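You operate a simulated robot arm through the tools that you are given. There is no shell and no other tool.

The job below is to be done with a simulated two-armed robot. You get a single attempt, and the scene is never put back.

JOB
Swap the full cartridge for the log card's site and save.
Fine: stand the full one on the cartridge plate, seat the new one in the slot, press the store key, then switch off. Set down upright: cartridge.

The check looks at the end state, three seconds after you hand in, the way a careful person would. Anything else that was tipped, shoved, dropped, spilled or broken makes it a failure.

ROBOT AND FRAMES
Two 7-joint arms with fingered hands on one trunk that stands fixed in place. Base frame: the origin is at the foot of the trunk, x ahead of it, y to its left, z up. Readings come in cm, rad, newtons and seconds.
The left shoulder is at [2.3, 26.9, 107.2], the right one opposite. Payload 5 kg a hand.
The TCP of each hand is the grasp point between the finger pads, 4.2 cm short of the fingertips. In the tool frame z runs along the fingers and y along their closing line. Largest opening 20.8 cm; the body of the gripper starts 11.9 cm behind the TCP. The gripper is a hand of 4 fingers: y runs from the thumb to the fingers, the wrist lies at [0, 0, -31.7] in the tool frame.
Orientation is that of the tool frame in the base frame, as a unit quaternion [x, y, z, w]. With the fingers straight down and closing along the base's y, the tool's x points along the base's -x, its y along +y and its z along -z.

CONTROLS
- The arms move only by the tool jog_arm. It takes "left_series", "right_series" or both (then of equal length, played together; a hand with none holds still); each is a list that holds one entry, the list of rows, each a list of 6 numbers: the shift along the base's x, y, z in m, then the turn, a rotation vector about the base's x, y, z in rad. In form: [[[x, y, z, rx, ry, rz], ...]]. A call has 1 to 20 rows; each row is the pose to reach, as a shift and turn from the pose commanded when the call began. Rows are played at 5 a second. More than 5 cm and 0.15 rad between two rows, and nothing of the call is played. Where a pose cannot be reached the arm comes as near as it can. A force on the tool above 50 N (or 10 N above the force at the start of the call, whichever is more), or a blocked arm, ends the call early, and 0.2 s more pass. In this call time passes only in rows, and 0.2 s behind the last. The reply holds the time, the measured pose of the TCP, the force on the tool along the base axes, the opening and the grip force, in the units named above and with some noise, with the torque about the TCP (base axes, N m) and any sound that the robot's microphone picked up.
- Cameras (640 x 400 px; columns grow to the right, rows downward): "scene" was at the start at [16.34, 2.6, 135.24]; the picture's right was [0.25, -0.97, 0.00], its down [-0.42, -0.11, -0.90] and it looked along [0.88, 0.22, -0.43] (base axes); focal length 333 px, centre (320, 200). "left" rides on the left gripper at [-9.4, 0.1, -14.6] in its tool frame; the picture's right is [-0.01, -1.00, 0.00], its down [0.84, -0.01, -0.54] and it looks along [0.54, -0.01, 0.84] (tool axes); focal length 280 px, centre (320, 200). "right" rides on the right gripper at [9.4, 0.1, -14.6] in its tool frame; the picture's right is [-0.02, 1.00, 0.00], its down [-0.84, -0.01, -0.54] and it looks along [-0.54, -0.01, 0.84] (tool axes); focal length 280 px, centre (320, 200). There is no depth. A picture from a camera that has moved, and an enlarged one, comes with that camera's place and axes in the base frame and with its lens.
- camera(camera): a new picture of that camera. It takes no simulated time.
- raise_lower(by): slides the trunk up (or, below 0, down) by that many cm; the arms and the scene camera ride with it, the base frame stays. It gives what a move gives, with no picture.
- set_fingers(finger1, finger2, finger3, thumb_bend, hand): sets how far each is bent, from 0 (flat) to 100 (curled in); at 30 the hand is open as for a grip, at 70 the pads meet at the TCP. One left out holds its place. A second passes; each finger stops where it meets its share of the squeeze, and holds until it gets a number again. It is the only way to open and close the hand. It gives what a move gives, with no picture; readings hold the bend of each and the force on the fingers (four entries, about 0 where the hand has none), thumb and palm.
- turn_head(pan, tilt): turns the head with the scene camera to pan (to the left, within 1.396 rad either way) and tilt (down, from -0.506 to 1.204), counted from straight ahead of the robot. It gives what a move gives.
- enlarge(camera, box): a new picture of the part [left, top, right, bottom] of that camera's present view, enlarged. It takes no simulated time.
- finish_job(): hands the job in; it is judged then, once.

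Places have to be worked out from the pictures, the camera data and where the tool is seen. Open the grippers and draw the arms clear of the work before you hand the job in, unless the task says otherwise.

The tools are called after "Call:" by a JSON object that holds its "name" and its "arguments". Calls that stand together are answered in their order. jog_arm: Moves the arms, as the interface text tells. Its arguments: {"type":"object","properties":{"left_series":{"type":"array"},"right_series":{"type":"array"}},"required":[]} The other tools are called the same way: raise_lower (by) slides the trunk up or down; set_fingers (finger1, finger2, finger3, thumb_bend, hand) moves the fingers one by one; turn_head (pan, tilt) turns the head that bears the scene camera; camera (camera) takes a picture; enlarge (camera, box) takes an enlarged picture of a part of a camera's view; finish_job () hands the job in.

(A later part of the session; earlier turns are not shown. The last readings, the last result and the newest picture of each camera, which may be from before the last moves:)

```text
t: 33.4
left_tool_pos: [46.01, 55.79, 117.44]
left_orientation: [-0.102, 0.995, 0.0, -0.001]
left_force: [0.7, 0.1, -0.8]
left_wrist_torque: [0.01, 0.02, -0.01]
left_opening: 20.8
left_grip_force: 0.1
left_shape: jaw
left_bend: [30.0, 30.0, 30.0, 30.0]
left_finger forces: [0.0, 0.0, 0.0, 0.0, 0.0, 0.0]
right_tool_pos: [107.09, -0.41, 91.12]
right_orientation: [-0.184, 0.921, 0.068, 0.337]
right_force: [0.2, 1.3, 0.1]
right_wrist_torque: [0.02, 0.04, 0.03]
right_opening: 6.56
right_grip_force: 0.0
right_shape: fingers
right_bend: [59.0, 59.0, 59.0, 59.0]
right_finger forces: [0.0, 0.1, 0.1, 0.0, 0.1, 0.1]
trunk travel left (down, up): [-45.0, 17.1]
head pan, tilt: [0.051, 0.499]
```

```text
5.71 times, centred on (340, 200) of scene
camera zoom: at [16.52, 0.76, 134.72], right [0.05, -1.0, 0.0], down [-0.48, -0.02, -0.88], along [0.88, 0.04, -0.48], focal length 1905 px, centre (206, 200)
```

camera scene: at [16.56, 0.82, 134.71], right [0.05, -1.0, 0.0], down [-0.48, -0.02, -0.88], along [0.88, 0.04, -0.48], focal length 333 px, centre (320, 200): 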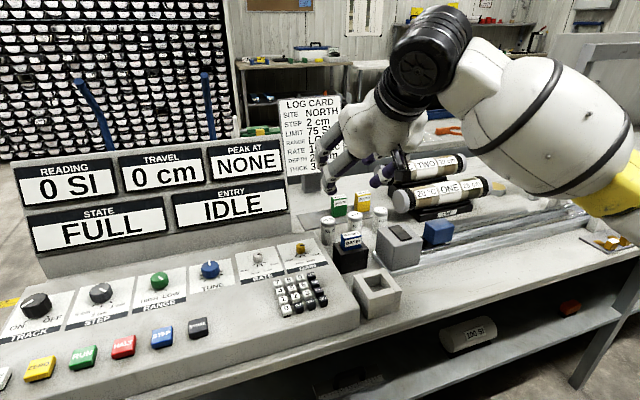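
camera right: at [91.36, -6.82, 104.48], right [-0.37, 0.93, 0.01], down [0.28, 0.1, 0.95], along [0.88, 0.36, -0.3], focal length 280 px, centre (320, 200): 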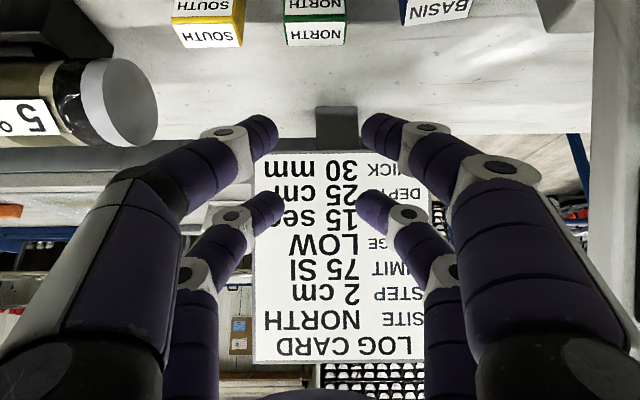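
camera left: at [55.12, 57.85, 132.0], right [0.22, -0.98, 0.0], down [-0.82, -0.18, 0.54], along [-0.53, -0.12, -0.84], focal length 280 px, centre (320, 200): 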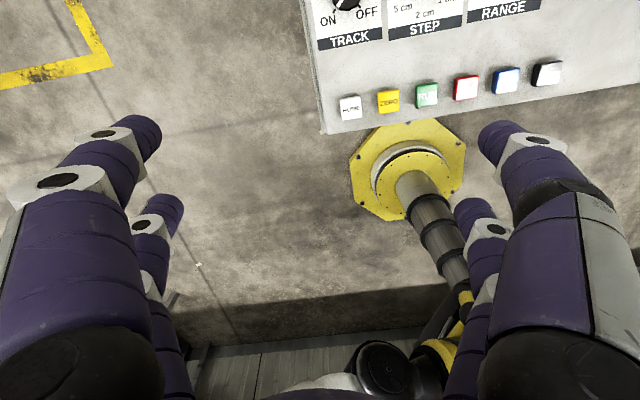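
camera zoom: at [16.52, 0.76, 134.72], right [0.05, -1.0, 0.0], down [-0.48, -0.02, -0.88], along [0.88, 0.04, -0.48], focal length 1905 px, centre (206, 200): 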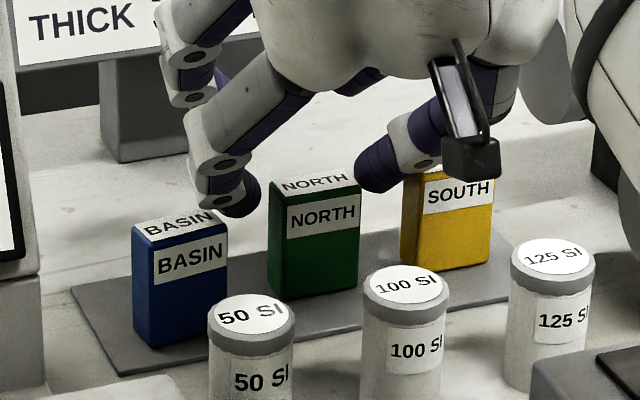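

Clearances hold: the thumb knuckle is above SOUTH's top. I'll lower another 1 cm and check before closing.

Call:
{"name": "jog_arm", "arguments": {"right_series": [[[0, 0, -0.004, 0, 0, 0], [0, 0, -0.007, 0, 0, 0], [0, 0, -0.01, 0, 0, 0]]]}}

Call:
{"name": "enlarge", "arguments": {"camera": "right", "box": [160, 0, 480, 200]}}

Call:
{"name": "enlarge", "arguments": {"camera": "scene", "box": [300, 165, 380, 235]}}

```text
t: 34.2
left_tool_pos: [45.97, 55.81, 117.56]
left_orientation: [-0.101, 0.995, 0.0, 0.0]
left_force: [0.1, -0.3, 0.2]
left_wrist_torque: [-0.02, 0.01, -0.01]
left_opening: 20.78
left_grip_force: 0.1
left_shape: jaw
left_bend: [30.0, 30.0, 30.0, 30.0]
left_finger forces: [0.1, 0.0, 0.0, 0.1, 0.1, 0.0]
right_tool_pos: [107.12, -0.65, 90.42]
right_orientation: [-0.182, 0.921, 0.068, 0.338]
right_force: [1.7, -0.5, 9.4]
right_wrist_torque: [0.5, 0.36, -0.03]
right_opening: 6.41
right_grip_force: 5.1
right_shape: fingers
right_bend: [59.0, 59.0, 59.0, 59.0]
right_finger forces: [9.9, 0.1, 0.0, 0.0, 0.1, 0.1]
trunk travel left (down, up): [-45.0, 17.1]
head pan, tilt: [0.051, 0.499]
```

```text
2.00 times, centred on (320, 100) of right
camera zoom: at [91.66, -6.86, 95.43], right [-0.37, 0.93, 0.01], down [0.28, 0.1, 0.96], along [0.89, 0.36, -0.29], focal length 561 px, centre (320, 400)
```

zoom: 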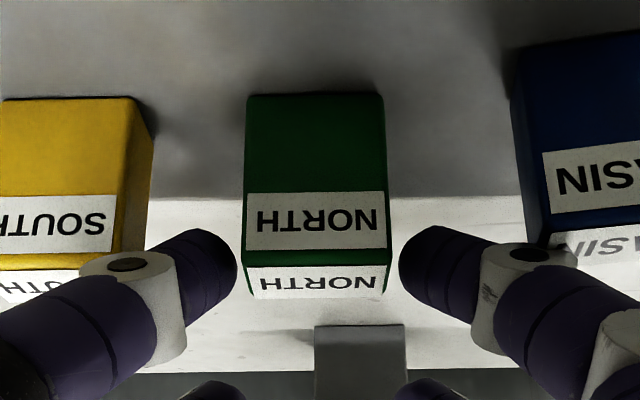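

```text
5.71 times, centred on (340, 200) of scene
camera zoom: at [16.45, 0.76, 134.75], right [0.05, -1.0, 0.0], down [-0.48, -0.02, -0.88], along [0.88, 0.04, -0.48], focal length 1905 px, centre (206, 200)
```

zoom: 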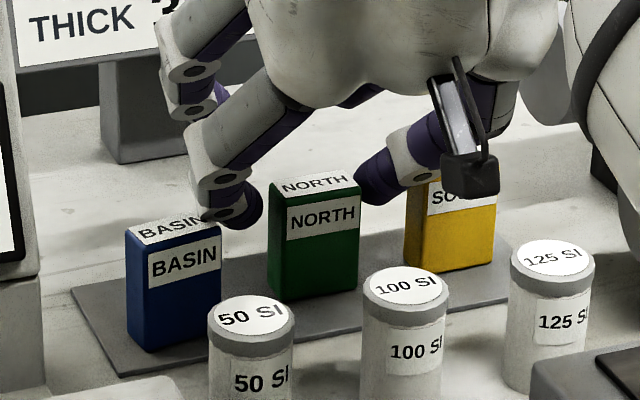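

Contact reads 9.4 N up on finger1, and the finger's knuckle appears to be touching BASIN's top edge. I'll back straight up at once and check BASIN.

Call:
{"name": "jog_arm", "arguments": {"right_series": [[[0, 0, 0.006, 0, 0, 0], [0, 0, 0.015, 0, 0, 0], [0, 0, 0.03, 0, 0, 0]]]}}

Call:
{"name": "enlarge", "arguments": {"camera": "right", "box": [160, 0, 480, 200]}}

Call:
{"name": "enlarge", "arguments": {"camera": "scene", "box": [300, 165, 380, 235]}}

```text
t: 35.0
left_tool_pos: [45.99, 55.78, 117.48]
left_orientation: [-0.101, 0.995, 0.0, 0.0]
left_force: [-0.2, 0.2, -0.5]
left_wrist_torque: [0.01, -0.08, 0.0]
left_opening: 20.79
left_grip_force: 0.0
left_shape: jaw
left_bend: [30.0, 30.0, 30.0, 30.0]
left_finger forces: [0.0, 0.0, 0.0, 0.0, 0.1, 0.1]
right_tool_pos: [107.24, -0.62, 93.33]
right_orientation: [-0.183, 0.921, 0.068, 0.336]
right_force: [-0.6, -0.2, 0.1]
right_wrist_torque: [-0.03, 0.0, -0.02]
right_opening: 6.46
right_grip_force: 0.1
right_shape: fingers
right_bend: [59.0, 59.0, 59.0, 59.0]
right_finger forces: [0.1, 0.1, 0.1, 0.1, 0.1, 0.0]
trunk travel left (down, up): [-45.0, 17.1]
head pan, tilt: [0.051, 0.499]
```

```text
2.00 times, centred on (320, 100) of right
camera zoom: at [91.75, -6.88, 98.31], right [-0.37, 0.93, 0.01], down [0.28, 0.1, 0.95], along [0.88, 0.36, -0.3], focal length 561 px, centre (320, 400)
```

zoom: 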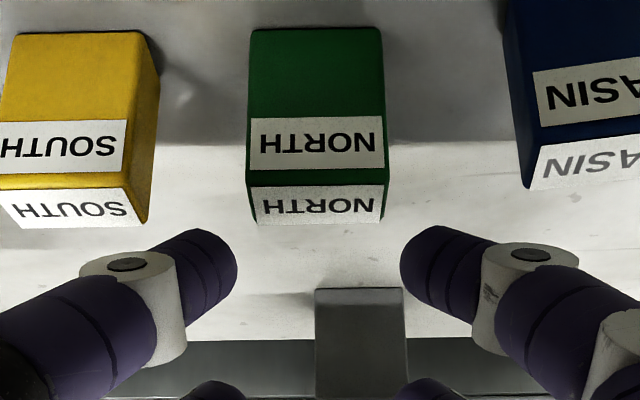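

```text
5.71 times, centred on (340, 200) of scene
camera zoom: at [16.47, 0.77, 134.73], right [0.05, -1.0, 0.0], down [-0.48, -0.02, -0.88], along [0.88, 0.04, -0.48], focal length 1905 px, centre (206, 200)
```

zoom: 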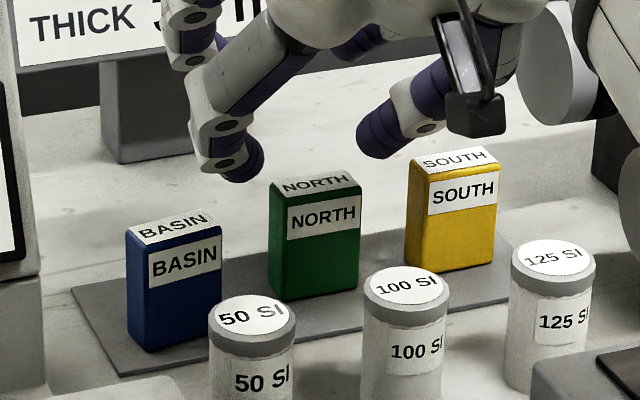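

Both neighbours are still upright. BASIN slid about 0.4 cm and SOUTH about 0.2 cm. The outer sides of the fingers were too wide, so I'll narrow the opening to just over NORTH's width before a shallower descent.

Call:
{"name": "set_fingers", "arguments": {"hand": "right", "finger1": 61.2, "thumb_bend": 61.2}}

Call:
{"name": "enlarge", "arguments": {"camera": "right", "box": [160, 0, 480, 200]}}

Call:
{"name": "enlarge", "arguments": {"camera": "right", "box": [260, 60, 380, 160]}}

```text
t: 36.0
left_tool_pos: [46.03, 55.74, 117.25]
left_orientation: [-0.102, 0.995, 0.0, 0.0]
left_force: [0.2, -0.1, -0.7]
left_wrist_torque: [0.02, 0.04, -0.04]
left_opening: 20.79
left_grip_force: 0.1
left_shape: jaw
left_bend: [30.0, 30.0, 30.0, 30.0]
left_finger forces: [0.1, 0.0, 0.1, 0.1, 0.0, 0.1]
right_tool_pos: [107.27, -0.43, 93.29]
right_orientation: [-0.183, 0.921, 0.067, 0.336]
right_force: [0.0, -0.8, -0.6]
right_wrist_torque: [0.02, 0.02, -0.02]
right_opening: 5.56
right_grip_force: 0.0
right_shape: fingers
right_bend: [61.0, 59.0, 59.0, 61.0]
right_finger forces: [0.0, 0.0, 0.0, 0.0, 0.0, 0.0]
trunk travel left (down, up): [-45.0, 17.1]
head pan, tilt: [0.051, 0.499]
```

```text
2.00 times, centred on (320, 100) of right
camera zoom: at [91.77, -6.88, 98.3], right [-0.37, 0.93, 0.01], down [0.28, 0.1, 0.95], along [0.88, 0.36, -0.3], focal length 561 px, centre (320, 400)
```

zoom: 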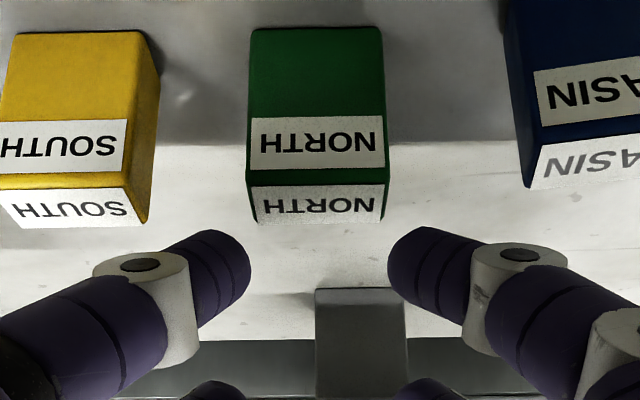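

```text
4.00 times, centred on (320, 110) of right
camera zoom: at [91.77, -6.88, 98.3], right [-0.37, 0.93, 0.01], down [0.28, 0.1, 0.95], along [0.88, 0.36, -0.3], focal length 1122 px, centre (320, 560)
```

zoom: 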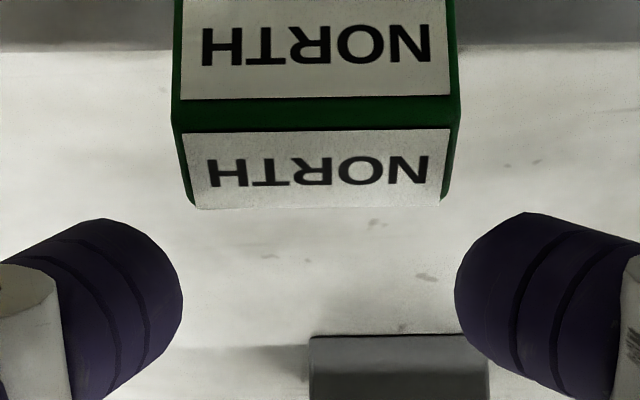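

The tips are now 4.57 cm apart and NORTH is 4.65 cm wide. I'll open slightly to about 4.95 cm, keep the centring, move 0.3 cm forward, and descend in steps.

Call:
{"name": "set_fingers", "arguments": {"hand": "right", "finger1": 60.3, "thumb_bend": 60.3}}

Call:
{"name": "jog_arm", "arguments": {"right_series": [[[0.0028, 0.0011, -0.01, 0, 0, 0], [0.0028, 0.0011, -0.016, 0, 0, 0], [0.0028, 0.0011, -0.021, 0, 0, 0]]]}}

Call:
{"name": "enlarge", "arguments": {"camera": "right", "box": [240, 60, 400, 180]}}

Call:
{"name": "enlarge", "arguments": {"camera": "right", "box": [160, 0, 480, 200]}}

Call:
{"name": "enlarge", "arguments": {"camera": "scene", "box": [300, 165, 380, 235]}}

```text
t: 37.0
left_tool_pos: [45.97, 55.69, 117.48]
left_orientation: [-0.102, 0.995, -0.001, 0.0]
left_force: [0.6, -0.3, 0.2]
left_wrist_torque: [0.0, -0.04, -0.02]
left_opening: 20.77
left_grip_force: 0.0
left_shape: jaw
left_bend: [30.0, 30.0, 30.0, 30.0]
left_finger forces: [0.0, 0.0, 0.1, 0.0, 0.0, 0.0]
right_tool_pos: [107.3, -0.55, 93.26]
right_orientation: [-0.183, 0.922, 0.068, 0.335]
right_force: [0.4, 0.2, -0.1]
right_wrist_torque: [0.0, 0.01, 0.01]
right_opening: 5.97
right_grip_force: 0.0
right_shape: fingers
right_bend: [60.0, 59.0, 59.0, 60.0]
right_finger forces: [0.0, 0.0, 0.1, 0.1, 0.0, 0.0]
trunk travel left (down, up): [-45.0, 17.1]
head pan, tilt: [0.051, 0.499]
```

```text
t: 37.8
left_tool_pos: [45.99, 55.74, 117.44]
left_orientation: [-0.102, 0.995, 0.0, 0.0]
left_force: [0.6, -0.1, -0.1]
left_wrist_torque: [0.0, 0.04, -0.02]
left_opening: 20.78
left_grip_force: 0.1
left_shape: jaw
left_bend: [30.0, 30.0, 30.0, 30.0]
left_finger forces: [0.0, 0.0, 0.0, 0.1, 0.1, 0.0]
right_tool_pos: [107.5, -0.52, 91.02]
right_orientation: [-0.184, 0.921, 0.069, 0.336]
right_force: [0.2, 0.4, 0.6]
right_wrist_torque: [0.01, -0.02, 0.01]
right_opening: 5.96
right_grip_force: 0.0
right_shape: fingers
right_bend: [60.0, 59.0, 59.0, 60.0]
right_finger forces: [0.0, 0.1, 0.0, 0.1, 0.0, 0.0]
trunk travel left (down, up): [-45.0, 17.1]
head pan, tilt: [0.051, 0.499]
```

```text
3.33 times, centred on (320, 120) of right
camera zoom: at [92.02, -6.81, 96.17], right [-0.37, 0.93, 0.01], down [0.28, 0.1, 0.95], along [0.88, 0.36, -0.3], focal length 935 px, centre (320, 467)
```

zoom: 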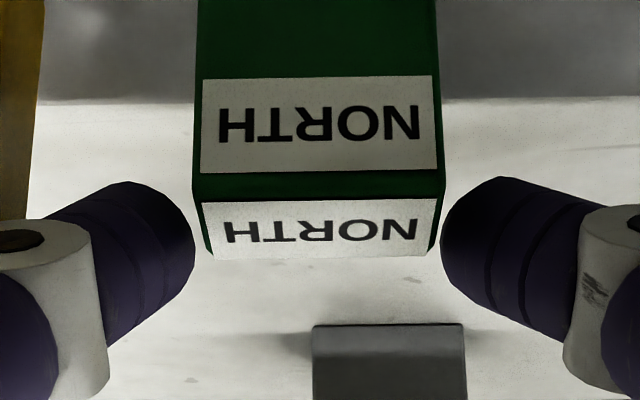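

```text
2.00 times, centred on (320, 100) of right
camera zoom: at [92.02, -6.81, 96.17], right [-0.37, 0.93, 0.01], down [0.28, 0.1, 0.95], along [0.88, 0.36, -0.3], focal length 561 px, centre (320, 400)
```

zoom: 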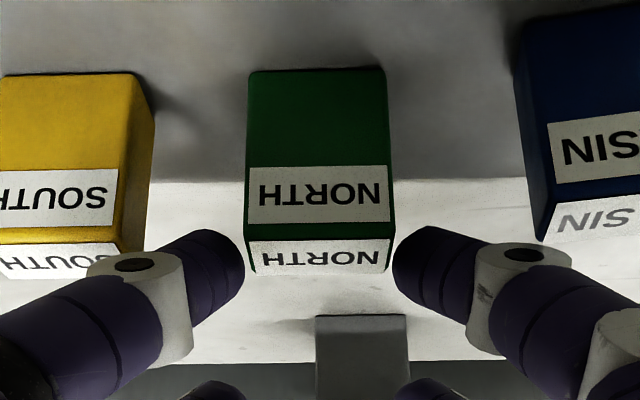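

```text
5.71 times, centred on (340, 200) of scene
camera zoom: at [16.52, 0.76, 134.72], right [0.05, -1.0, 0.0], down [-0.48, -0.02, -0.88], along [0.88, 0.04, -0.48], focal length 1905 px, centre (206, 200)
```

zoom: 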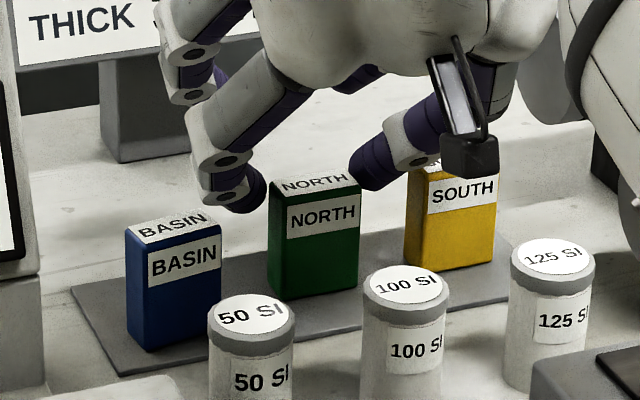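

The tips straddle NORTH evenly with about 1.5 mm each side and no force. I'll descend 5 mm.

Call:
{"name": "jog_arm", "arguments": {"right_series": [[[0, 0, -0.003, 0, 0, 0], [0, 0, -0.005, 0, 0, 0]]]}}

Call:
{"name": "enlarge", "arguments": {"camera": "right", "box": [160, 0, 480, 200]}}

```text
t: 38.4
left_tool_pos: [46.02, 55.77, 117.52]
left_orientation: [-0.102, 0.995, -0.001, 0.0]
left_force: [-0.5, -0.7, 0.0]
left_wrist_torque: [0.0, -0.01, 0.02]
left_opening: 20.79
left_grip_force: 0.0
left_shape: jaw
left_bend: [30.0, 30.0, 30.0, 30.0]
left_finger forces: [0.0, 0.0, 0.0, 0.0, 0.1, 0.0]
right_tool_pos: [107.42, -0.49, 90.59]
right_orientation: [-0.183, 0.921, 0.069, 0.337]
right_force: [0.5, 0.1, -0.5]
right_wrist_torque: [-0.02, -0.01, -0.01]
right_opening: 5.97
right_grip_force: 0.0
right_shape: fingers
right_bend: [60.0, 59.0, 59.0, 60.0]
right_finger forces: [0.0, 0.0, 0.0, 0.1, 0.0, 0.1]
trunk travel left (down, up): [-45.0, 17.1]
head pan, tilt: [0.051, 0.499]
```

```text
2.00 times, centred on (320, 100) of right
camera zoom: at [92.02, -6.76, 95.64], right [-0.37, 0.93, 0.01], down [0.28, 0.1, 0.95], along [0.88, 0.36, -0.3], focal length 561 px, centre (320, 400)
```

zoom: 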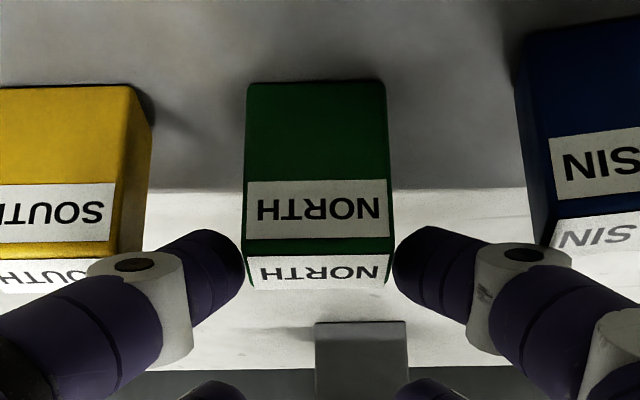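

Still no force. I'll take another 4 mm down to about 90.2, then close gently.

Call:
{"name": "jog_arm", "arguments": {"right_series": [[[0, 0, -0.002, 0, 0, 0], [0, 0, -0.004, 0, 0, 0]]]}}

Call:
{"name": "enlarge", "arguments": {"camera": "right", "box": [160, 0, 480, 200]}}

Call:
{"name": "enlarge", "arguments": {"camera": "scene", "box": [300, 165, 380, 235]}}

```text
t: 39.0
left_tool_pos: [46.07, 55.69, 117.45]
left_orientation: [-0.102, 0.995, -0.001, 0.0]
left_force: [-0.5, 0.7, -0.5]
left_wrist_torque: [0.02, 0.0, 0.01]
left_opening: 20.78
left_grip_force: 0.1
left_shape: jaw
left_bend: [30.0, 30.0, 30.0, 30.0]
left_finger forces: [0.0, 0.0, 0.1, 0.0, 0.0, 0.1]
right_tool_pos: [107.42, -0.5, 90.33]
right_orientation: [-0.184, 0.921, 0.069, 0.336]
right_force: [0.2, -0.6, 1.3]
right_wrist_torque: [0.05, -0.02, 0.0]
right_opening: 5.95
right_grip_force: 0.5
right_shape: fingers
right_bend: [60.0, 59.0, 59.0, 60.0]
right_finger forces: [1.2, 0.0, 0.0, 0.0, 0.0, 0.0]
trunk travel left (down, up): [-45.0, 17.1]
head pan, tilt: [0.051, 0.499]
```

```text
2.00 times, centred on (320, 100) of right
camera zoom: at [92.01, -6.78, 95.28], right [-0.37, 0.93, 0.01], down [0.28, 0.1, 0.95], along [0.88, 0.36, -0.3], focal length 561 px, centre (320, 400)
```

zoom: 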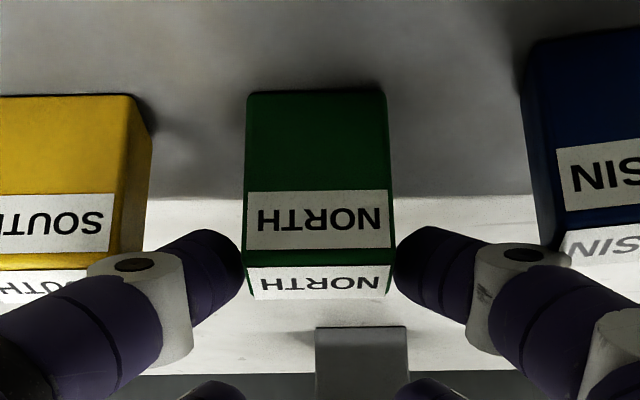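

```text
5.71 times, centred on (340, 200) of scene
camera zoom: at [16.5, 0.76, 134.73], right [0.05, -1.0, 0.0], down [-0.48, -0.02, -0.88], along [0.88, 0.04, -0.48], focal length 1905 px, centre (206, 200)
```

zoom: 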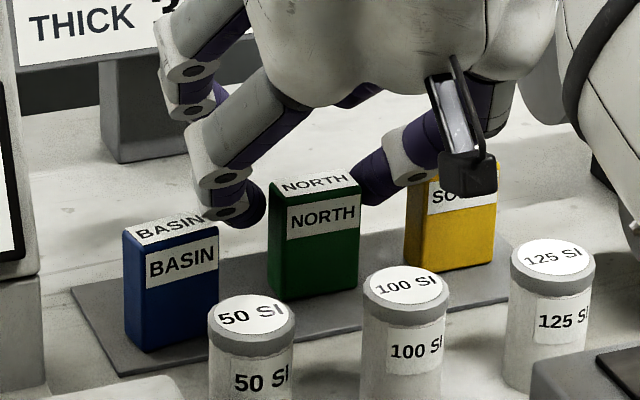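

Only a feather touch now at 1.2 N. I'll close on NORTH here.

Call:
{"name": "set_fingers", "arguments": {"hand": "right", "finger1": 66, "thumb_bend": 66}}

Call:
{"name": "enlarge", "arguments": {"camera": "right", "box": [240, 60, 400, 180]}}

Call:
{"name": "enlarge", "arguments": {"camera": "scene", "box": [300, 165, 380, 235]}}

```text
t: 40.0
left_tool_pos: [46.09, 55.81, 117.47]
left_orientation: [-0.102, 0.995, 0.001, 0.0]
left_force: [0.0, -0.1, -0.4]
left_wrist_torque: [0.02, 0.02, 0.01]
left_opening: 20.8
left_grip_force: 0.0
left_shape: jaw
left_bend: [30.0, 30.0, 30.0, 30.0]
left_finger forces: [0.1, 0.1, 0.1, 0.0, 0.0, 0.0]
right_tool_pos: [107.37, -0.45, 90.22]
right_orientation: [-0.183, 0.921, 0.068, 0.336]
right_force: [0.5, 0.3, -0.2]
right_wrist_torque: [0.0, -0.01, 0.04]
right_opening: 5.14
right_grip_force: 8.2
right_shape: fingers
right_bend: [61.0, 59.0, 59.0, 64.0]
right_finger forces: [8.0, 0.0, 0.0, 0.1, 8.1, 0.0]
trunk travel left (down, up): [-45.0, 17.1]
head pan, tilt: [0.051, 0.499]
```

```text
3.33 times, centred on (320, 120) of right
camera zoom: at [92.01, -6.77, 95.26], right [-0.37, 0.93, 0.01], down [0.28, 0.1, 0.95], along [0.88, 0.36, -0.3], focal length 935 px, centre (320, 467)
```

zoom: 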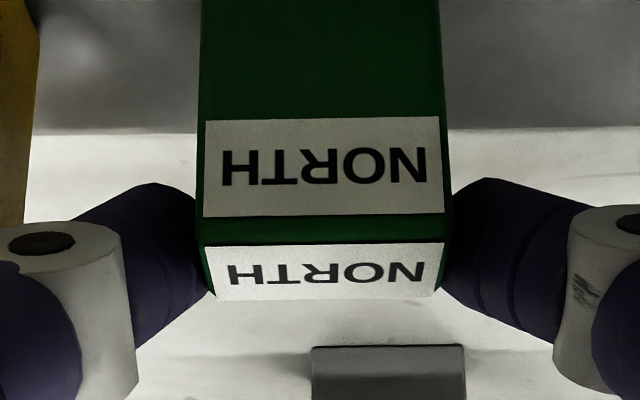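

```text
5.71 times, centred on (340, 200) of scene
camera zoom: at [16.51, 0.77, 134.73], right [0.05, -1.0, 0.0], down [-0.48, -0.02, -0.88], along [0.88, 0.04, -0.48], focal length 1905 px, centre (206, 200)
```

zoom: 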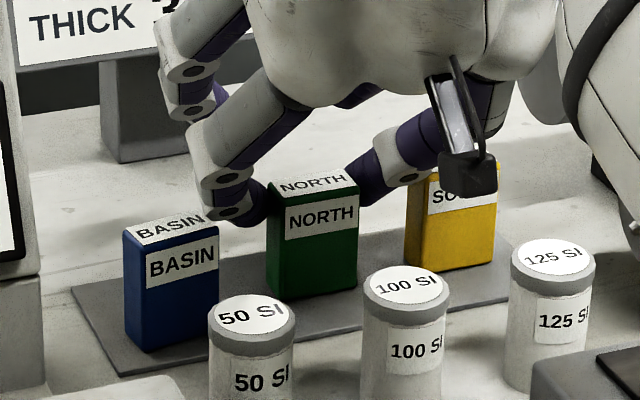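

NORTH is gripped at 8 N, with the same in-hand offset BASIN had. I'll lift straight up.

Call:
{"name": "jog_arm", "arguments": {"right_series": [[[0, 0, 0.006, 0, 0, 0], [0, 0, 0.014, 0, 0, 0], [0, 0, 0.024, 0, 0, 0], [0, 0, 0.038, 0, 0, 0], [0, 0, 0.055, 0, 0, 0], [0, 0, 0.075, 0, 0, 0], [0, 0, 0.095, 0, 0, 0], [0, 0, 0.12, 0, 0, 0]]]}}

Call:
{"name": "camera", "arguments": {"camera": "right"}}

Call:
{"name": "enlarge", "arguments": {"camera": "scene", "box": [280, 120, 420, 250]}}

```text
t: 41.8
left_tool_pos: [45.95, 55.79, 117.45]
left_orientation: [-0.102, 0.995, 0.001, 0.0]
left_force: [-1.1, -0.3, 0.5]
left_wrist_torque: [-0.04, -0.14, 0.01]
left_opening: 20.78
left_grip_force: 0.0
left_shape: jaw
left_bend: [30.0, 30.0, 30.0, 30.0]
left_finger forces: [0.1, 0.0, 0.0, 0.1, 0.0, 0.0]
right_tool_pos: [107.52, -0.3, 102.24]
right_orientation: [-0.184, 0.921, 0.068, 0.336]
right_force: [-0.6, 0.2, -0.7]
right_wrist_torque: [-0.03, -0.09, -0.01]
right_opening: 5.15
right_grip_force: 8.3
right_shape: fingers
right_bend: [61.0, 59.0, 59.0, 64.0]
right_finger forces: [8.0, 0.0, 0.1, 0.1, 8.1, 0.1]
trunk travel left (down, up): [-45.0, 17.1]
head pan, tilt: [0.051, 0.499]
```

```text
taken
camera right: at [92.07, -6.69, 107.23], right [-0.37, 0.93, 0.01], down [0.28, 0.1, 0.95], along [0.88, 0.36, -0.3], focal length 280 px, centre (320, 200)
```

right: 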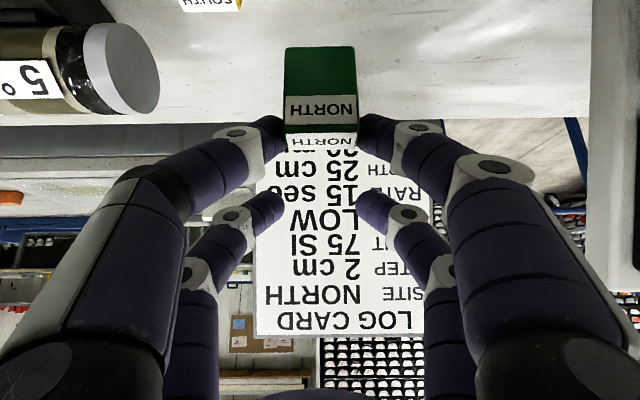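

```text
3.08 times, centred on (350, 185) of scene
camera zoom: at [16.44, 0.79, 134.75], right [0.05, -1.0, 0.0], down [-0.48, -0.02, -0.88], along [0.88, 0.04, -0.48], focal length 1026 px, centre (228, 246)
```

zoom: 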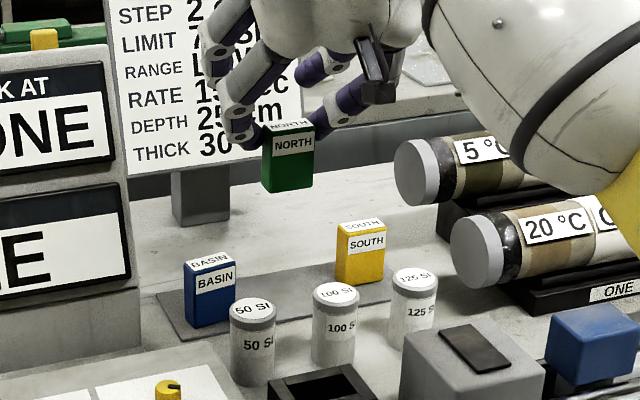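

NORTH is lifted cleanly. I'll carry it back 24 cm to directly above the slot, using the same hand pose in which BASIN was gripped there.

Call:
{"name": "jog_arm", "arguments": {"right_series": [[[-0.03, -0.0036, 0, 0, 0, 0], [-0.07, -0.0084, 0, 0, 0, 0], [-0.11, -0.0132, 0, 0, 0, 0], [-0.15, -0.0181, 0, 0, 0, 0], [-0.19, -0.0229, 0, 0, 0, 0], [-0.22, -0.0265, 0, 0, 0, 0], [-0.2408, -0.029, 0, 0, 0, 0], [-0.2408, -0.029, 0, 0, 0, 0]]]}}

Call:
{"name": "enlarge", "arguments": {"camera": "right", "box": [220, 0, 420, 160]}}

Call:
{"name": "enlarge", "arguments": {"camera": "scene", "box": [290, 150, 410, 280]}}

```text
t: 43.6
left_tool_pos: [46.01, 55.74, 117.48]
left_orientation: [-0.102, 0.995, 0.001, 0.0]
left_force: [-0.5, 0.7, 0.1]
left_wrist_torque: [0.0, -0.02, -0.01]
left_opening: 20.8
left_grip_force: 0.0
left_shape: jaw
left_bend: [30.0, 30.0, 30.0, 30.0]
left_finger forces: [0.0, 0.0, 0.0, 0.0, 0.0, 0.0]
right_tool_pos: [83.3, -3.28, 102.27]
right_orientation: [-0.183, 0.922, 0.067, 0.336]
right_force: [-0.3, -0.7, -1.1]
right_wrist_torque: [-0.01, -0.04, -0.02]
right_opening: 5.13
right_grip_force: 8.2
right_shape: fingers
right_bend: [61.0, 59.0, 59.0, 64.0]
right_finger forces: [8.0, 0.1, 0.0, 0.0, 8.1, 0.1]
trunk travel left (down, up): [-45.0, 17.1]
head pan, tilt: [0.051, 0.499]
```

```text
2.50 times, centred on (320, 80) of right
camera zoom: at [67.96, -9.6, 107.28], right [-0.37, 0.93, 0.01], down [0.28, 0.1, 0.95], along [0.88, 0.36, -0.3], focal length 701 px, centre (320, 500)
```

zoom: 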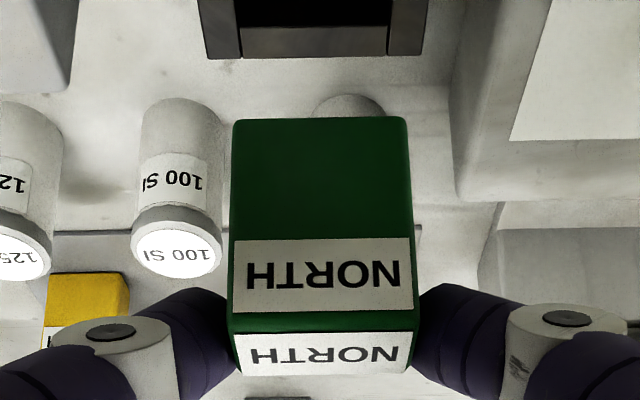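

```text
3.08 times, centred on (350, 215) of scene
camera zoom: at [16.5, 0.77, 134.72], right [0.05, -1.0, 0.0], down [-0.48, -0.02, -0.88], along [0.88, 0.04, -0.48], focal length 1026 px, centre (228, 154)
```

zoom: 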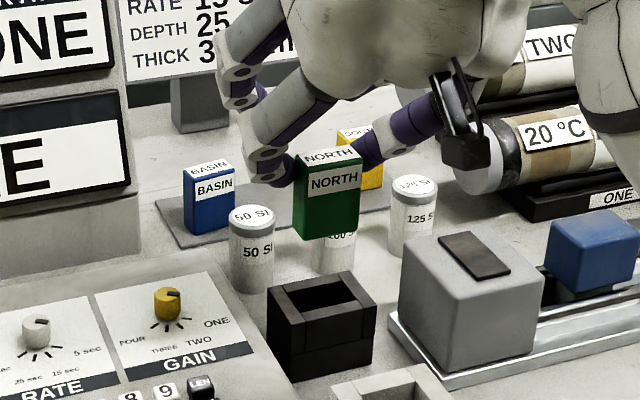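

The slot's inner centre looks about 1 mm right of NORTH's centre. I'll trim that and lower until NORTH's bottom is just above the rim.

Call:
{"name": "jog_arm", "arguments": {"right_series": [[[0.0004, -0.0009, -0.02, 0, 0, 0], [0.0004, -0.0009, -0.04, 0, 0, 0], [0.0004, -0.0009, -0.053, 0, 0, 0], [0.0004, -0.0009, -0.053, 0, 0, 0]]]}}

Call:
{"name": "enlarge", "arguments": {"camera": "right", "box": [240, 0, 400, 100]}}

Call:
{"name": "enlarge", "arguments": {"camera": "scene", "box": [310, 190, 390, 270]}}

```text
t: 44.6
left_tool_pos: [46.1, 55.82, 117.56]
left_orientation: [-0.101, 0.995, 0.001, -0.001]
left_force: [0.5, 0.0, 0.3]
left_wrist_torque: [0.01, 0.02, 0.01]
left_opening: 20.78
left_grip_force: 0.1
left_shape: jaw
left_bend: [30.0, 30.0, 30.0, 30.0]
left_finger forces: [0.0, 0.0, 0.0, 0.1, 0.0, 0.0]
right_tool_pos: [83.52, -3.49, 96.91]
right_orientation: [-0.182, 0.922, 0.068, 0.336]
right_force: [0.5, 0.1, -0.5]
right_wrist_torque: [0.01, 0.03, -0.01]
right_opening: 5.14
right_grip_force: 8.0
right_shape: fingers
right_bend: [61.0, 59.0, 59.0, 64.0]
right_finger forces: [8.0, 0.0, 0.1, 0.0, 8.0, 0.0]
trunk travel left (down, up): [-45.0, 17.1]
head pan, tilt: [0.051, 0.499]
```

```text
4.00 times, centred on (320, 50) of right
camera zoom: at [67.99, -9.74, 101.83], right [-0.37, 0.93, 0.01], down [0.28, 0.1, 0.95], along [0.88, 0.36, -0.3], focal length 1122 px, centre (320, 800)
```

zoom: 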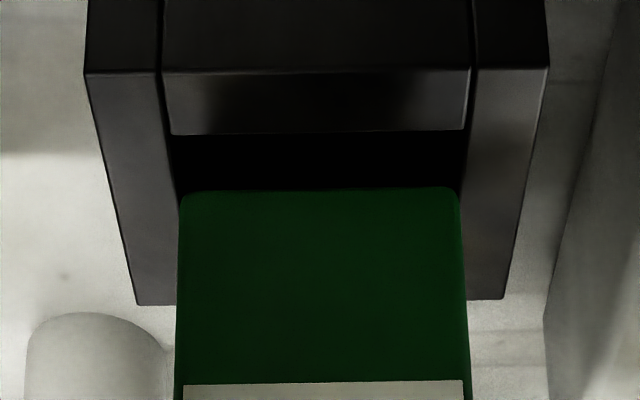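

```text
5.00 times, centred on (350, 230) of scene
camera zoom: at [16.52, 0.77, 134.73], right [0.05, -1.0, 0.0], down [-0.48, -0.02, -0.88], along [0.88, 0.04, -0.48], focal length 1667 px, centre (170, 50)
```

zoom: 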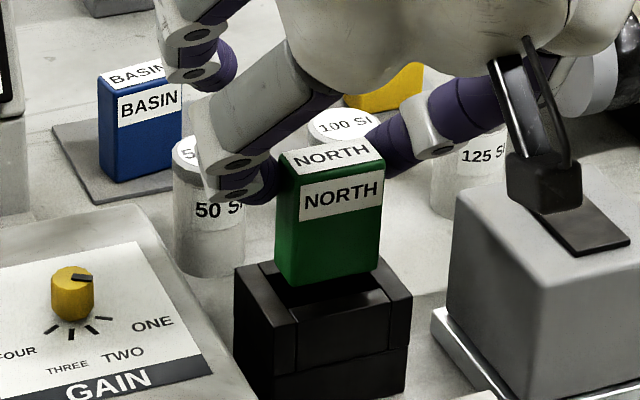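

Above the rim, NORTH is centred within half a millimetre laterally and about 1 mm behind the front wall. I'll lower slowly into the slot.

Call:
{"name": "jog_arm", "arguments": {"right_series": [[[0, -0.0003, -0.004, 0, 0, 0], [0, -0.0003, -0.008, 0, 0, 0], [0, -0.0003, -0.012, 0, 0, 0], [0, -0.0003, -0.016, 0, 0, 0]]]}}

Call:
{"name": "enlarge", "arguments": {"camera": "right", "box": [240, 0, 400, 100]}}

Call:
{"name": "enlarge", "arguments": {"camera": "scene", "box": [310, 190, 390, 270]}}

```text
t: 45.6
left_tool_pos: [45.98, 55.74, 117.44]
left_orientation: [-0.102, 0.995, 0.0, 0.0]
left_force: [0.2, 0.9, -0.3]
left_wrist_torque: [0.02, 0.04, -0.01]
left_opening: 20.81
left_grip_force: 0.0
left_shape: jaw
left_bend: [30.0, 30.0, 30.0, 30.0]
left_finger forces: [0.0, 0.1, 0.0, 0.1, 0.0, 0.0]
right_tool_pos: [83.52, -3.44, 95.4]
right_orientation: [-0.183, 0.921, 0.069, 0.336]
right_force: [2.6, 0.8, 2.0]
right_wrist_torque: [0.05, -0.09, 0.02]
right_opening: 4.69
right_grip_force: 6.0
right_shape: fingers
right_bend: [62.0, 59.0, 59.0, 65.0]
right_finger forces: [5.6, 0.1, 0.1, 0.0, 5.3, 0.0]
trunk travel left (down, up): [-45.0, 17.1]
head pan, tilt: [0.051, 0.499]
```

```text
4.00 times, centred on (320, 50) of right
camera zoom: at [68.05, -9.78, 100.32], right [-0.37, 0.93, 0.01], down [0.28, 0.1, 0.95], along [0.88, 0.36, -0.3], focal length 1122 px, centre (320, 800)
```

zoom: 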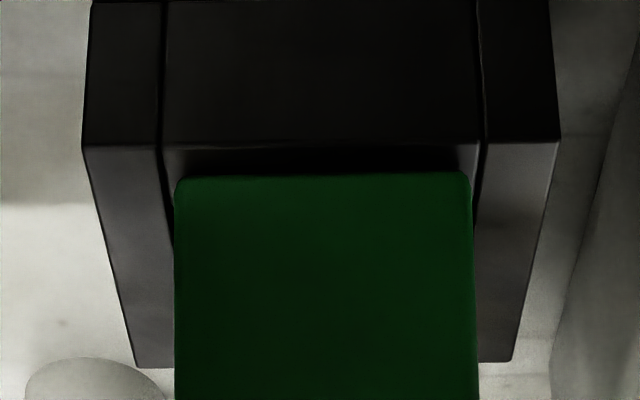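

```text
5.00 times, centred on (350, 230) of scene
camera zoom: at [16.53, 0.77, 134.72], right [0.05, -1.0, 0.0], down [-0.48, -0.02, -0.88], along [0.88, 0.04, -0.48], focal length 1667 px, centre (170, 50)
```

zoom: 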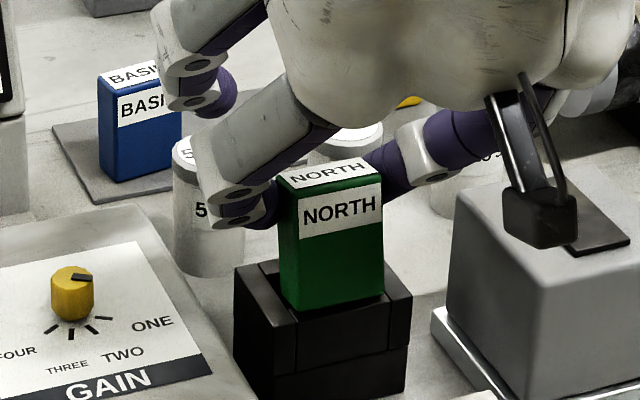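

The opening dropped from 5.14 to 4.69 and the reading shows a small push of about 3 N. NORTH may have caught on a wall and shifted in the fingers. I'll look closely before going on.

Call:
{"name": "enlarge", "arguments": {"camera": "scene", "box": [325, 210, 385, 265]}}

Call:
{"name": "enlarge", "arguments": {"camera": "right", "box": [230, 20, 410, 160]}}

```text
7.27 times, centred on (355, 238) of scene
camera zoom: at [16.53, 0.77, 134.72], right [0.05, -1.0, 0.0], down [-0.48, -0.02, -0.88], along [0.88, 0.04, -0.48], focal length 2425 px, centre (66, -73)
```

zoom: 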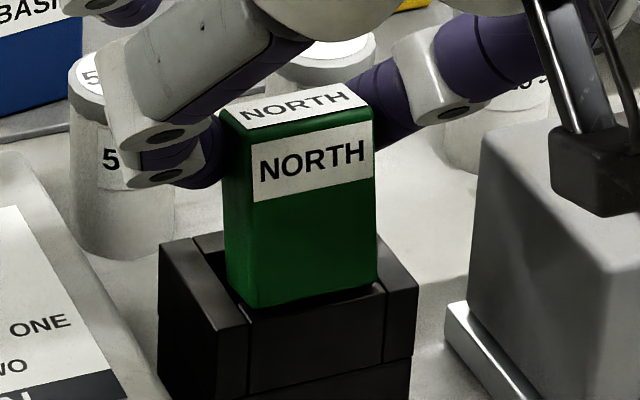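

```text
2.86 times, centred on (320, 90) of right
camera zoom: at [68.05, -9.78, 100.32], right [-0.37, 0.93, 0.01], down [0.28, 0.1, 0.95], along [0.88, 0.36, -0.3], focal length 801 px, centre (320, 514)
```

zoom: 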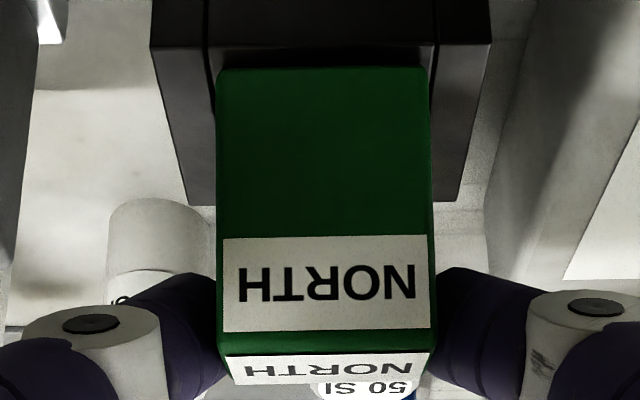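

NORTH's bottom front edge seems to have caught on the front wall, pitching it back in the fingers (top away from me). I'll lift 2.5 cm clear and measure the tilt.

Call:
{"name": "jog_arm", "arguments": {"right_series": [[[0, 0, 0.01, 0, 0, 0], [0, 0, 0.025, 0, 0, 0]]]}}

Call:
{"name": "enlarge", "arguments": {"camera": "right", "box": [230, 0, 410, 160]}}

Call:
{"name": "enlarge", "arguments": {"camera": "scene", "box": [310, 180, 390, 260]}}

```text
t: 46.2
left_tool_pos: [46.01, 55.77, 117.55]
left_orientation: [-0.103, 0.995, 0.0, 0.001]
left_force: [-0.1, -0.6, -0.4]
left_wrist_torque: [0.02, -0.01, 0.0]
left_opening: 20.8
left_grip_force: 0.0
left_shape: jaw
left_bend: [30.0, 30.0, 30.0, 30.0]
left_finger forces: [0.1, 0.0, 0.0, 0.1, 0.1, 0.1]
right_tool_pos: [83.41, -3.5, 97.76]
right_orientation: [-0.183, 0.921, 0.067, 0.337]
right_force: [-0.8, 0.0, -0.6]
right_wrist_torque: [-0.03, 0.01, -0.01]
right_opening: 4.57
right_grip_force: 5.2
right_shape: fingers
right_bend: [62.0, 59.0, 59.0, 65.0]
right_finger forces: [5.2, 0.0, 0.0, 0.0, 5.2, 0.0]
trunk travel left (down, up): [-45.0, 17.1]
head pan, tilt: [0.051, 0.499]
```

```text
2.50 times, centred on (320, 80) of right
camera zoom: at [67.93, -9.83, 102.86], right [-0.37, 0.93, 0.01], down [0.28, 0.1, 0.95], along [0.88, 0.36, -0.3], focal length 701 px, centre (320, 500)
```

zoom: 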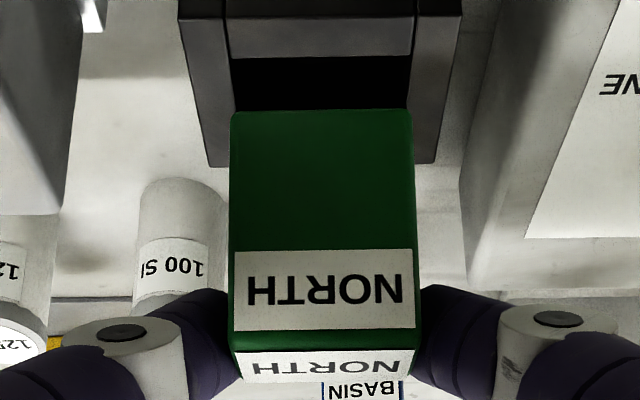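

```text
5.00 times, centred on (350, 220) of scene
camera zoom: at [16.49, 0.77, 134.73], right [0.05, -1.0, 0.0], down [-0.48, -0.02, -0.88], along [0.88, 0.04, -0.48], focal length 1667 px, centre (170, 100)
```

zoom: 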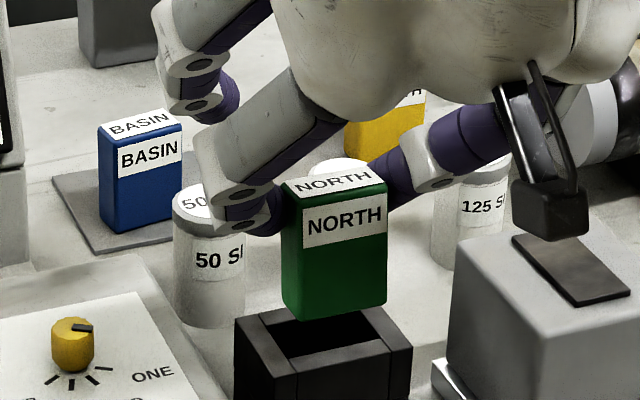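

NORTH is tilted roughly 10° (top away), and the grip has dropped to 5 N. I'll look at the finger contacts up close before deciding how to correct it.

Call:
{"name": "enlarge", "arguments": {"camera": "right", "box": [260, 100, 380, 175]}}

Call:
{"name": "enlarge", "arguments": {"camera": "scene", "box": [330, 200, 380, 250]}}

```text
5.33 times, centred on (320, 138) of right
camera zoom: at [67.93, -9.83, 102.86], right [-0.37, 0.93, 0.01], down [0.28, 0.1, 0.95], along [0.88, 0.36, -0.3], focal length 1495 px, centre (320, 533)
```

zoom: 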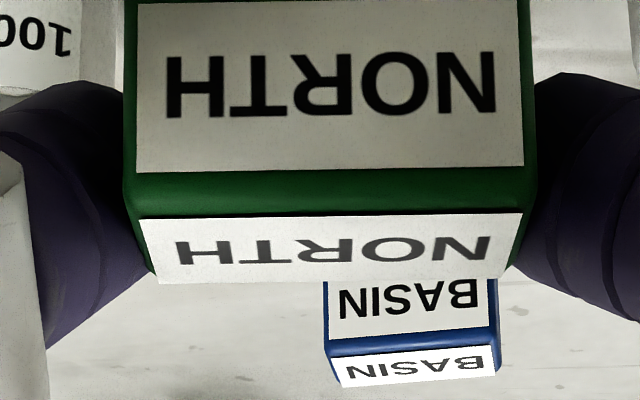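

```text
8.00 times, centred on (355, 225) of scene
camera zoom: at [16.49, 0.77, 134.73], right [0.05, -1.0, 0.0], down [-0.48, -0.02, -0.88], along [0.88, 0.04, -0.48], focal length 2667 px, centre (40, 0)
```

zoom: 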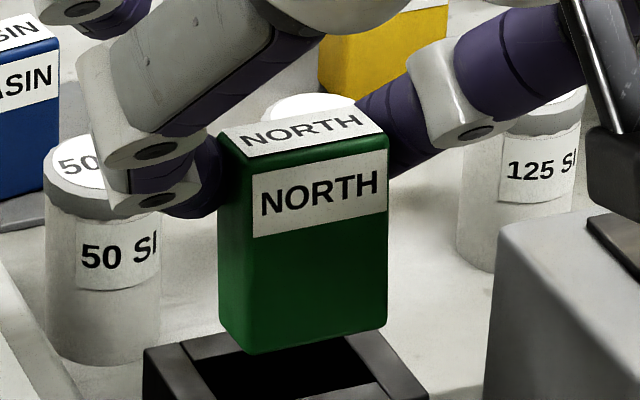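

The tips are pressing near NORTH's back edges, so the hold is marginal, but the slot is right below. I'll tip the hand 0.17 rad further to bring the cartridge upright, raising 1 cm and keeping it over the slot.

Call:
{"name": "jog_arm", "arguments": {"right_series": [[[-0.002, -0.001, 0.008, 0.0216, -0.0524, 0], [-0.005, -0.002, 0.01, 0.0431, -0.1048, 0], [-0.0074, -0.003, 0.01, 0.0647, -0.1572, 0]]]}}

Call:
{"name": "enlarge", "arguments": {"camera": "right", "box": [230, 0, 410, 160]}}

Call:
{"name": "enlarge", "arguments": {"camera": "scene", "box": [320, 190, 390, 260]}}

```text
t: 47.0
left_tool_pos: [46.0, 55.67, 117.47]
left_orientation: [-0.102, 0.995, 0.0, 0.001]
left_force: [0.7, -0.6, -1.0]
left_wrist_torque: [0.03, 0.03, -0.01]
left_opening: 20.78
left_grip_force: 0.0
left_shape: jaw
left_bend: [30.0, 30.0, 30.0, 30.0]
left_finger forces: [0.0, 0.0, 0.0, 0.0, 0.0, 0.0]
right_tool_pos: [82.75, -3.8, 98.79]
right_orientation: [-0.176, 0.89, 0.082, 0.413]
right_force: [-0.1, 0.0, -0.9]
right_wrist_torque: [0.0, 0.02, -0.01]
right_opening: 4.55
right_grip_force: 5.3
right_shape: fingers
right_bend: [62.0, 59.0, 59.0, 65.0]
right_finger forces: [5.3, 0.1, 0.1, 0.0, 5.2, 0.0]
trunk travel left (down, up): [-45.0, 17.1]
head pan, tilt: [0.051, 0.499]
```

```text
2.50 times, centred on (320, 80) of right
camera zoom: at [66.59, -10.34, 100.93], right [-0.37, 0.93, 0.01], down [0.13, 0.04, 0.99], along [0.92, 0.37, -0.13], focal length 701 px, centre (320, 500)
```

zoom: 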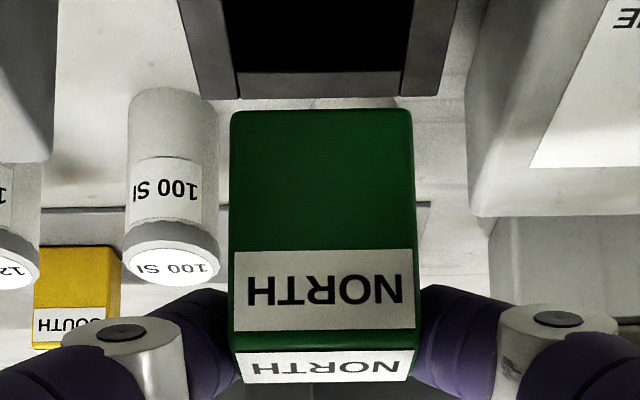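

```text
5.71 times, centred on (355, 225) of scene
camera zoom: at [16.53, 0.76, 134.72], right [0.05, -1.0, 0.0], down [-0.48, -0.02, -0.88], along [0.88, 0.04, -0.48], focal length 1905 px, centre (120, 57)
```

zoom: 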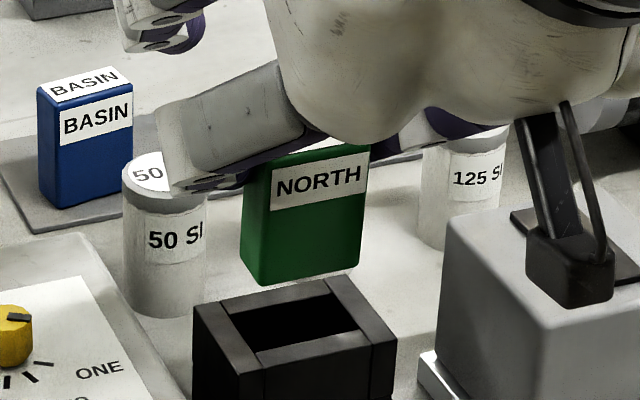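

NORTH now reads upright, the same lean as BASIN in the picture. I'll lower 2.3 cm with a small forward shift so its bottom sits just above the rim, where I can compare edges without parallax.

Call:
{"name": "jog_arm", "arguments": {"right_series": [[[0.0028, 0.0011, -0.008, 0, 0, 0], [0.0028, 0.0011, -0.016, 0, 0, 0], [0.0028, 0.0011, -0.023, 0, 0, 0]]]}}

Call:
{"name": "enlarge", "arguments": {"camera": "right", "box": [240, 0, 400, 100]}}

Call:
{"name": "enlarge", "arguments": {"camera": "scene", "box": [325, 205, 385, 265]}}

```text
t: 47.8
left_tool_pos: [46.05, 55.73, 117.46]
left_orientation: [-0.102, 0.995, -0.001, 0.0]
left_force: [-0.4, 0.5, 1.0]
left_wrist_torque: [0.01, 0.02, 0.01]
left_opening: 20.78
left_grip_force: 0.1
left_shape: jaw
left_bend: [30.0, 30.0, 30.0, 30.0]
left_finger forces: [0.0, 0.0, 0.0, 0.0, 0.1, 0.1]
right_tool_pos: [82.93, -3.81, 96.53]
right_orientation: [-0.176, 0.89, 0.082, 0.413]
right_force: [0.4, 0.3, -0.2]
right_wrist_torque: [0.01, 0.01, -0.01]
right_opening: 4.52
right_grip_force: 5.0
right_shape: fingers
right_bend: [62.0, 59.0, 59.0, 65.0]
right_finger forces: [5.3, 0.1, 0.0, 0.1, 5.2, 0.0]
trunk travel left (down, up): [-45.0, 17.1]
head pan, tilt: [0.051, 0.499]
```

```text
4.00 times, centred on (320, 50) of right
camera zoom: at [66.89, -10.29, 98.63], right [-0.37, 0.93, 0.01], down [0.13, 0.04, 0.99], along [0.92, 0.37, -0.13], focal length 1122 px, centre (320, 800)
```

zoom: 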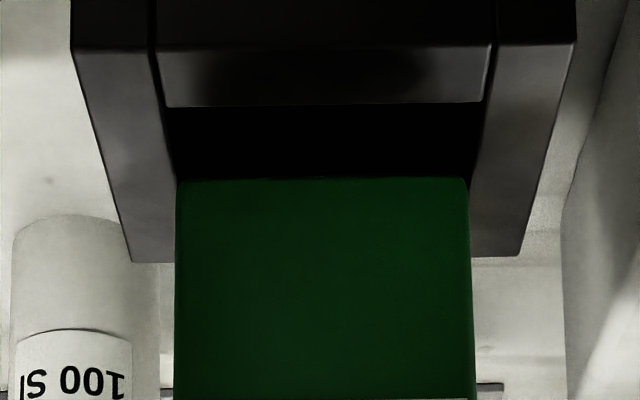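

```text
6.67 times, centred on (355, 235) of scene
camera zoom: at [16.52, 0.77, 134.72], right [0.05, -1.0, 0.0], down [-0.48, -0.02, -0.88], along [0.88, 0.04, -0.48], focal length 2223 px, centre (87, -33)
```

zoom: 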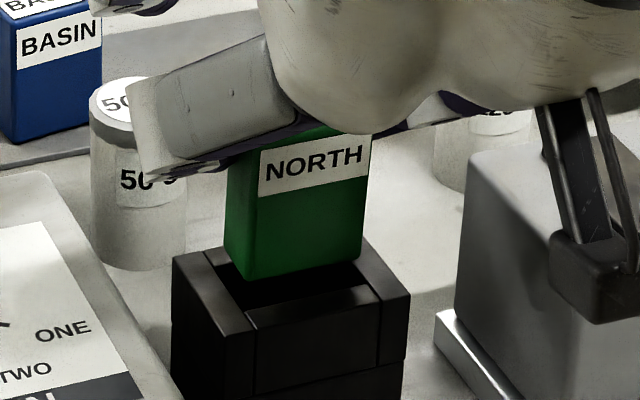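

Both views suggest NORTH is now about 0.4 cm too far back over the slot. I'll shift 0.35 cm toward me and lower 5 mm. At rim level the comparison becomes exact.

Call:
{"name": "jog_arm", "arguments": {"right_series": [[[-0.0032, -0.0013, 0, 0, 0, 0], [-0.0032, -0.0013, -0.003, 0, 0, 0], [-0.0032, -0.0013, -0.005, 0, 0, 0]]]}}

Call:
{"name": "enlarge", "arguments": {"camera": "right", "box": [260, 0, 380, 75]}}

Call:
{"name": "enlarge", "arguments": {"camera": "scene", "box": [325, 215, 380, 270]}}

```text
t: 48.6
left_tool_pos: [46.12, 55.72, 117.41]
left_orientation: [-0.101, 0.995, 0.001, 0.0]
left_force: [0.2, 0.3, -0.5]
left_wrist_torque: [0.02, 0.0, 0.04]
left_opening: 20.77
left_grip_force: 0.0
left_shape: jaw
left_bend: [30.0, 30.0, 30.0, 30.0]
left_finger forces: [0.0, 0.0, 0.0, 0.1, 0.0, 0.0]
right_tool_pos: [82.66, -3.83, 96.05]
right_orientation: [-0.176, 0.89, 0.083, 0.413]
right_force: [-0.2, 0.0, -0.7]
right_wrist_torque: [-0.01, 0.04, -0.03]
right_opening: 4.54
right_grip_force: 5.3
right_shape: fingers
right_bend: [62.0, 59.0, 59.0, 65.0]
right_finger forces: [5.3, 0.0, 0.0, 0.1, 5.2, 0.1]
trunk travel left (down, up): [-45.0, 17.1]
head pan, tilt: [0.051, 0.499]
```

```text
5.33 times, centred on (320, 38) of right
camera zoom: at [66.65, -10.35, 98.18], right [-0.37, 0.93, 0.01], down [0.13, 0.04, 0.99], along [0.92, 0.37, -0.13], focal length 1495 px, centre (320, 1067)
```

zoom: 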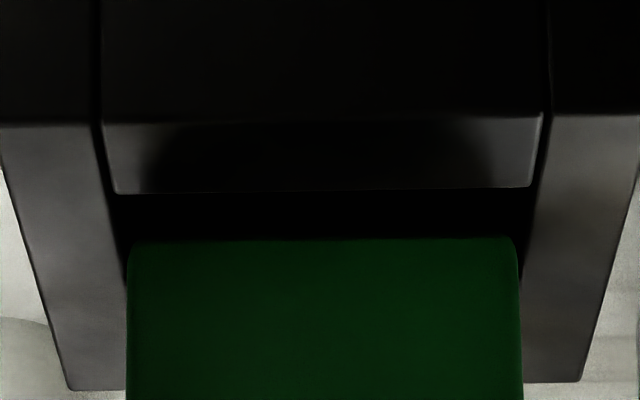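

```text
7.27 times, centred on (352, 242) of scene
camera zoom: at [16.51, 0.77, 134.73], right [0.05, -1.0, 0.0], down [-0.48, -0.02, -0.88], along [0.88, 0.04, -0.48], focal length 2425 px, centre (84, -109)
```

zoom: 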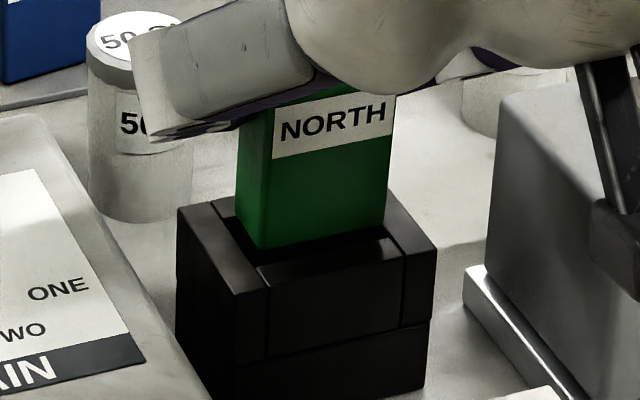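

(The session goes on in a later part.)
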